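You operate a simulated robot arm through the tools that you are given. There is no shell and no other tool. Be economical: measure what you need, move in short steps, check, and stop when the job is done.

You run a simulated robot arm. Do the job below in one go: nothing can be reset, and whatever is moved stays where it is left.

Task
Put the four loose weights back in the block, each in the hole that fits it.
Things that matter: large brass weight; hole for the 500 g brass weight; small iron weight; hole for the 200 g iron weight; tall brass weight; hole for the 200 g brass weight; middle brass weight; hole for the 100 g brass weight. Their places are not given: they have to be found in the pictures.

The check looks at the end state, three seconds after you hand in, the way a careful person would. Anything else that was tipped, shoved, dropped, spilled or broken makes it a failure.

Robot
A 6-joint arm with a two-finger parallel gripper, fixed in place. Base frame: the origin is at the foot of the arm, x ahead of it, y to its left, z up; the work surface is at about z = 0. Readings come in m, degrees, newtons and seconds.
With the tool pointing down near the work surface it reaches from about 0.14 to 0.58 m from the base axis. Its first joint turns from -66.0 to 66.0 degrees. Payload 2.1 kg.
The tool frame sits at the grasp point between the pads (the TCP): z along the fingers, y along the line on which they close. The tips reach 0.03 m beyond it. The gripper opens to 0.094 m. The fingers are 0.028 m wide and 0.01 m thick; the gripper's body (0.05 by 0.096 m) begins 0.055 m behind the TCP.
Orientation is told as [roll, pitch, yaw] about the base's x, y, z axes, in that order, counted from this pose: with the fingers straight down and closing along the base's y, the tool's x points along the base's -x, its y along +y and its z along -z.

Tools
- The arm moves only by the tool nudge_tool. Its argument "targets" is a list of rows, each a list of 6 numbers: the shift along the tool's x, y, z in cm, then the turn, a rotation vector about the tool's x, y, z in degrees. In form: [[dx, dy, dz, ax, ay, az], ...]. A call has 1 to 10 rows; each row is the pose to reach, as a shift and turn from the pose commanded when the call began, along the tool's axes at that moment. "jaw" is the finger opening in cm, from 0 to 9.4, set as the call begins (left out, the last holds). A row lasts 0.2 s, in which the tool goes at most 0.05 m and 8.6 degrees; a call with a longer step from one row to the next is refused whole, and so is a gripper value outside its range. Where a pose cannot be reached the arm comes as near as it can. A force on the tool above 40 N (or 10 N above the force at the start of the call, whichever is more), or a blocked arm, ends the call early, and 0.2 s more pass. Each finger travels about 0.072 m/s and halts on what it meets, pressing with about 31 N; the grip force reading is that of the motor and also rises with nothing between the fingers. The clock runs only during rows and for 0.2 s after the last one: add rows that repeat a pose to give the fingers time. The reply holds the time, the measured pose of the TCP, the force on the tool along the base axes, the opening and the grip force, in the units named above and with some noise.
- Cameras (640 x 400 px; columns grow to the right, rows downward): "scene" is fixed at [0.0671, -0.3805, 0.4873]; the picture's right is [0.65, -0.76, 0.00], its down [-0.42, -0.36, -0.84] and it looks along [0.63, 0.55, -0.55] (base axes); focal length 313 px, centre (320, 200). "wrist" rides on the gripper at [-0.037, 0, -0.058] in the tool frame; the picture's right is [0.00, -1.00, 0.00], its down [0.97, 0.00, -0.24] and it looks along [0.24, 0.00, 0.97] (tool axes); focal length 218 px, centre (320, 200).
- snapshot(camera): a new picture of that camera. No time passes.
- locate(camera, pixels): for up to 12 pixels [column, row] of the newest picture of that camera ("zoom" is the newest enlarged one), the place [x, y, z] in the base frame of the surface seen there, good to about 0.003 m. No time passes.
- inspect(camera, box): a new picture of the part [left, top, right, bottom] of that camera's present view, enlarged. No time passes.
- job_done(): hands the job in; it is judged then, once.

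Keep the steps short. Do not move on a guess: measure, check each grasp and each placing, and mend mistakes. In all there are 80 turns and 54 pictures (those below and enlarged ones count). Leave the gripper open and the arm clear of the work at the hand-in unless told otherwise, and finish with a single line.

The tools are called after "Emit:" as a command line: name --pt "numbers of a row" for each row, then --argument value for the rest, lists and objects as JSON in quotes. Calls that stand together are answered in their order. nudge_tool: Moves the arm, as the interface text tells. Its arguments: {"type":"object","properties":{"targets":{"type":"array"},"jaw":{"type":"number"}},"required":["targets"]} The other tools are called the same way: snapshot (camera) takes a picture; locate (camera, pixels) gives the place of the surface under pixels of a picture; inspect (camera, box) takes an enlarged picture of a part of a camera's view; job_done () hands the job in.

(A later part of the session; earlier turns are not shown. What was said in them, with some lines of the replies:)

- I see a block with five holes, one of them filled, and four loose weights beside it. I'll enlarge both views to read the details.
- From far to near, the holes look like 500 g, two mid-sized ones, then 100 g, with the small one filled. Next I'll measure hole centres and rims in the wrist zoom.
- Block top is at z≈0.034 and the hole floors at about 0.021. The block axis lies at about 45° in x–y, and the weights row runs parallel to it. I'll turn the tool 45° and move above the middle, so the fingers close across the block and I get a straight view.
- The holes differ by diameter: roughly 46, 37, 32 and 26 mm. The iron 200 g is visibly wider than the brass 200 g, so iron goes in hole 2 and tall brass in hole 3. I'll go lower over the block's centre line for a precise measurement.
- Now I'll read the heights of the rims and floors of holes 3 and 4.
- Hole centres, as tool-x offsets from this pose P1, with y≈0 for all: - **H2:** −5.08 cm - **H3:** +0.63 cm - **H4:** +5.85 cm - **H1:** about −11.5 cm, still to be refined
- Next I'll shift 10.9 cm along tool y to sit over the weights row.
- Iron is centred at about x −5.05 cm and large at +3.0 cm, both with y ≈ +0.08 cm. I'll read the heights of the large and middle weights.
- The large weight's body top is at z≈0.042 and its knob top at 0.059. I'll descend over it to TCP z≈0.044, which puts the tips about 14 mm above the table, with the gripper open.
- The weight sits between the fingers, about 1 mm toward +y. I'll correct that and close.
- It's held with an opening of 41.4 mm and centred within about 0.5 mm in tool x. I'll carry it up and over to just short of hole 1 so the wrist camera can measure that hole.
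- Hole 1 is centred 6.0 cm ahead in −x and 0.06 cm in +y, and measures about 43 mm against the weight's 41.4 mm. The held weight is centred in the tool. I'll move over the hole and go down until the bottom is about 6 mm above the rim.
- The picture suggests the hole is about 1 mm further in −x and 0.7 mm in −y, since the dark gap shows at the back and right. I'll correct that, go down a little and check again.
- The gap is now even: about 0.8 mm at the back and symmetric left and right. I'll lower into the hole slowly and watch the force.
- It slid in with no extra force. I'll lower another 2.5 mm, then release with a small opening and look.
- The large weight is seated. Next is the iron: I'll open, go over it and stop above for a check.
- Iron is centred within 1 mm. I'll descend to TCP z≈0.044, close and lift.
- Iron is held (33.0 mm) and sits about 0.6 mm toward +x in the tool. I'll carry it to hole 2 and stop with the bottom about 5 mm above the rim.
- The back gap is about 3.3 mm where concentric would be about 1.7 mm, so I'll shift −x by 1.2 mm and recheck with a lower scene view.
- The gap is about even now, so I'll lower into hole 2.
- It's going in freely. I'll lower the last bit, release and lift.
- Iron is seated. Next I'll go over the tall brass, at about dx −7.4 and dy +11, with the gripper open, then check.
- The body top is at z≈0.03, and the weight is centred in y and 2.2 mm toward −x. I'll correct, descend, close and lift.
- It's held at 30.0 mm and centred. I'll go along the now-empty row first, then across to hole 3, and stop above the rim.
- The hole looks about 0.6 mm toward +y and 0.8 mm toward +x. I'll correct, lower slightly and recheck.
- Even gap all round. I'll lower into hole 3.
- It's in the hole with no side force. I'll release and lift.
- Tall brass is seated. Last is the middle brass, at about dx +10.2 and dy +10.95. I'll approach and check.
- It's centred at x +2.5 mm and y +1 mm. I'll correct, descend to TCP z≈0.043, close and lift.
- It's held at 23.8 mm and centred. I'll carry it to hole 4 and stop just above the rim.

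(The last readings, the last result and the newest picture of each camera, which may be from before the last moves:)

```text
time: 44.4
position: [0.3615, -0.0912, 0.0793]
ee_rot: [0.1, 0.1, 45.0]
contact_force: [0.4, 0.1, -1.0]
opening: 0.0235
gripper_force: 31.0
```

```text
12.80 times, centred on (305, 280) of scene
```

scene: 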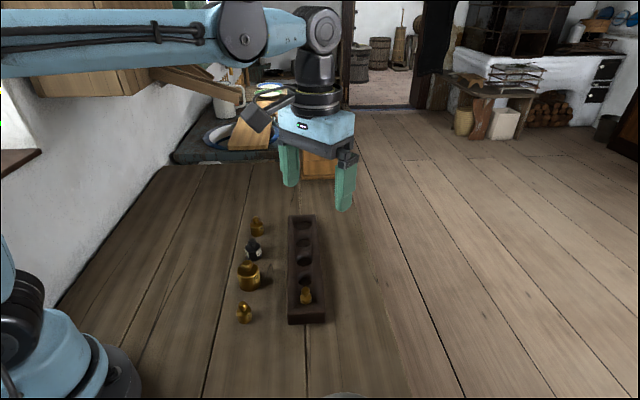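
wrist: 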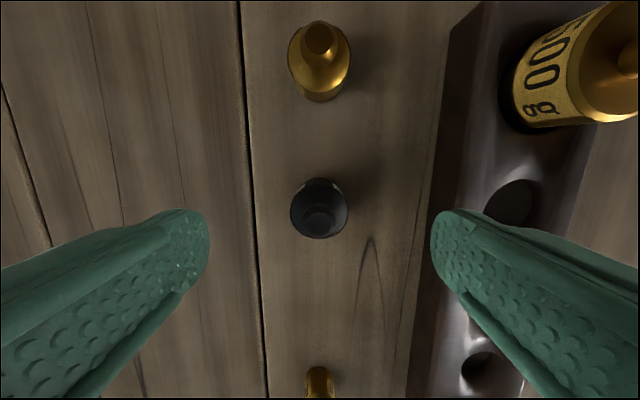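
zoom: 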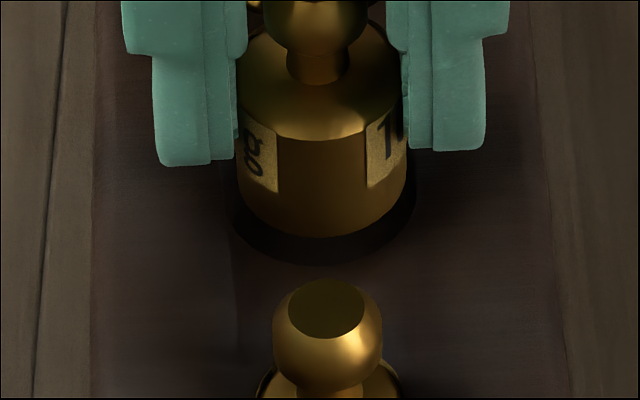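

I'll shift 0.6 mm toward −x, lower slightly and recheck.

Emit:
nudge_tool --pt "-0.06 0.02 0 0 0 0" --pt "-0.06 0.02 0.2 0 0 0" --pt "-0.06 0.02 0.2 0 0 0"

Emit:
inspect --camera "wrist" --box '[260, 150, 380, 225]'

Emit:
inspect --camera "scene" --box '[280, 265, 330, 296]'

```text
time: 45.2
position: [0.3621, -0.091, 0.0776]
ee_rot: [-0.1, 0.0, 45.0]
contact_force: [-0.3, -0.1, -1.1]
opening: 0.0237
gripper_force: 30.9
```

```text
5.33 times, centred on (320, 188) of wrist
```

zoom: 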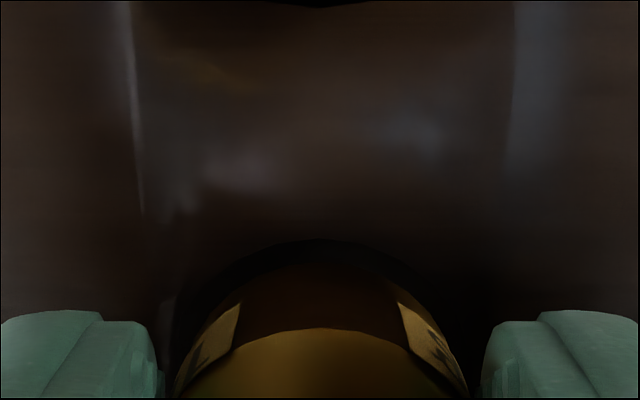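

```text
12.80 times, centred on (305, 280) of scene
```

zoom: 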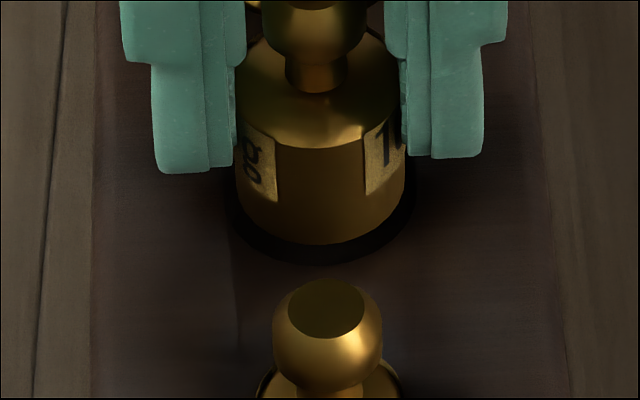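

The gaps are even within about 0.3 mm. I'll lower into hole 4.

Emit:
nudge_tool --pt "0 -0.03 0.2 0 0 0" --pt "0 -0.03 0.5 0 0 0" --pt "0 -0.03 0.8 0 0 0" --pt "0 -0.03 1.1 0 0 0" --pt "0 -0.03 1.1 0 0 0"

Emit:
inspect --camera "scene" --box '[280, 265, 330, 296]'

```text
time: 46.4
position: [0.3634, -0.0913, 0.0665]
ee_rot: [0.0, 0.0, 44.9]
contact_force: [0.6, 0.1, -1.2]
opening: 0.0235
gripper_force: 31.3
```

```text
12.80 times, centred on (305, 280) of scene
```

zoom: 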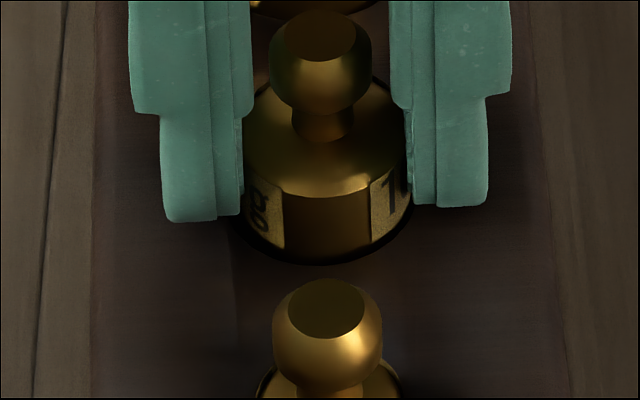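

It's in. I'll release, lift clear and check the whole scene.

Emit:
nudge_tool --pt "0 0 0 0 0 0" --pt "0 0 0 0 0 0" --pt "0 0 0 0 0 0" --jaw 4.0

Emit:
nudge_tool --pt "0 0 -2 0 0 0" --pt "0 0 -5 0 0 0" --pt "0 0 -9 0 0 0" --pt "0 2 -13 0 0 0" --pt "0 5 -16 0 0 0" --pt "0 8 -18 0 0 0" --pt "0 8 -18 0 0 0"

Emit:
nudge_tool --pt "0 0 0 0 0 0" --pt "0 0 0 0 0 0" --pt "0 0 0 0 0 0" --pt "0 0 0 0 0 0" --jaw 9.4

Emit:
inspect --camera "scene" --box '[230, 200, 390, 330]'

Emit:
snapshot --camera "wrist"

```text
time: 47.2
position: [0.3639, -0.0897, 0.0667]
ee_rot: [0.0, 0.0, 45.1]
contact_force: [0.5, 0.7, -0.3]
opening: 0.0398
gripper_force: 0.0
```

```text
time: 48.8
position: [0.307, -0.0332, 0.2475]
ee_rot: [0.0, -0.1, 45.0]
contact_force: [-0.2, 0.7, -0.3]
opening: 0.0401
gripper_force: 0.0
```

```text
time: 49.8
position: [0.3063, -0.0327, 0.2473]
ee_rot: [0.1, 0.1, 45.1]
contact_force: [-0.2, 0.5, 0.5]
opening: 0.0942
gripper_force: 0.0
```

```text
3.08 times, centred on (310, 265) of scene
```

zoom: 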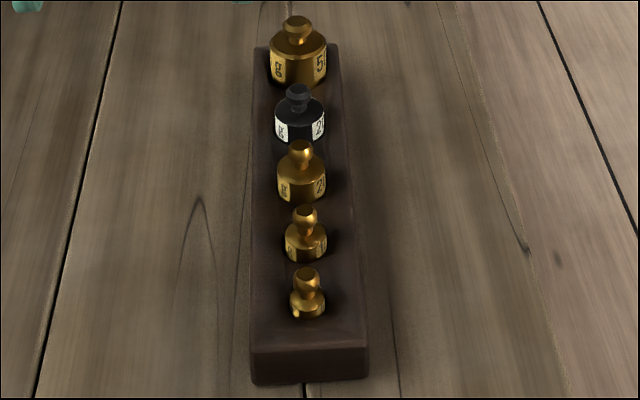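

```text
8 pictures are left
```

wrist: 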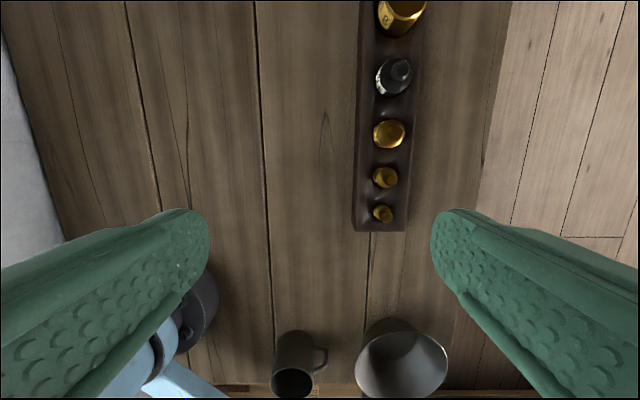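

All five weights stand upright in their holes. The block and the other objects look undisturbed, the gripper is open, and the arm is clear, so I'm handing in.

Emit:
job_done

```text
The job is handed in.
```

The four loose weights are back in the block: 500 g brass in hole 1, 200 g iron in hole 2, 200 g brass in hole 3 and 100 g brass in hole 4.
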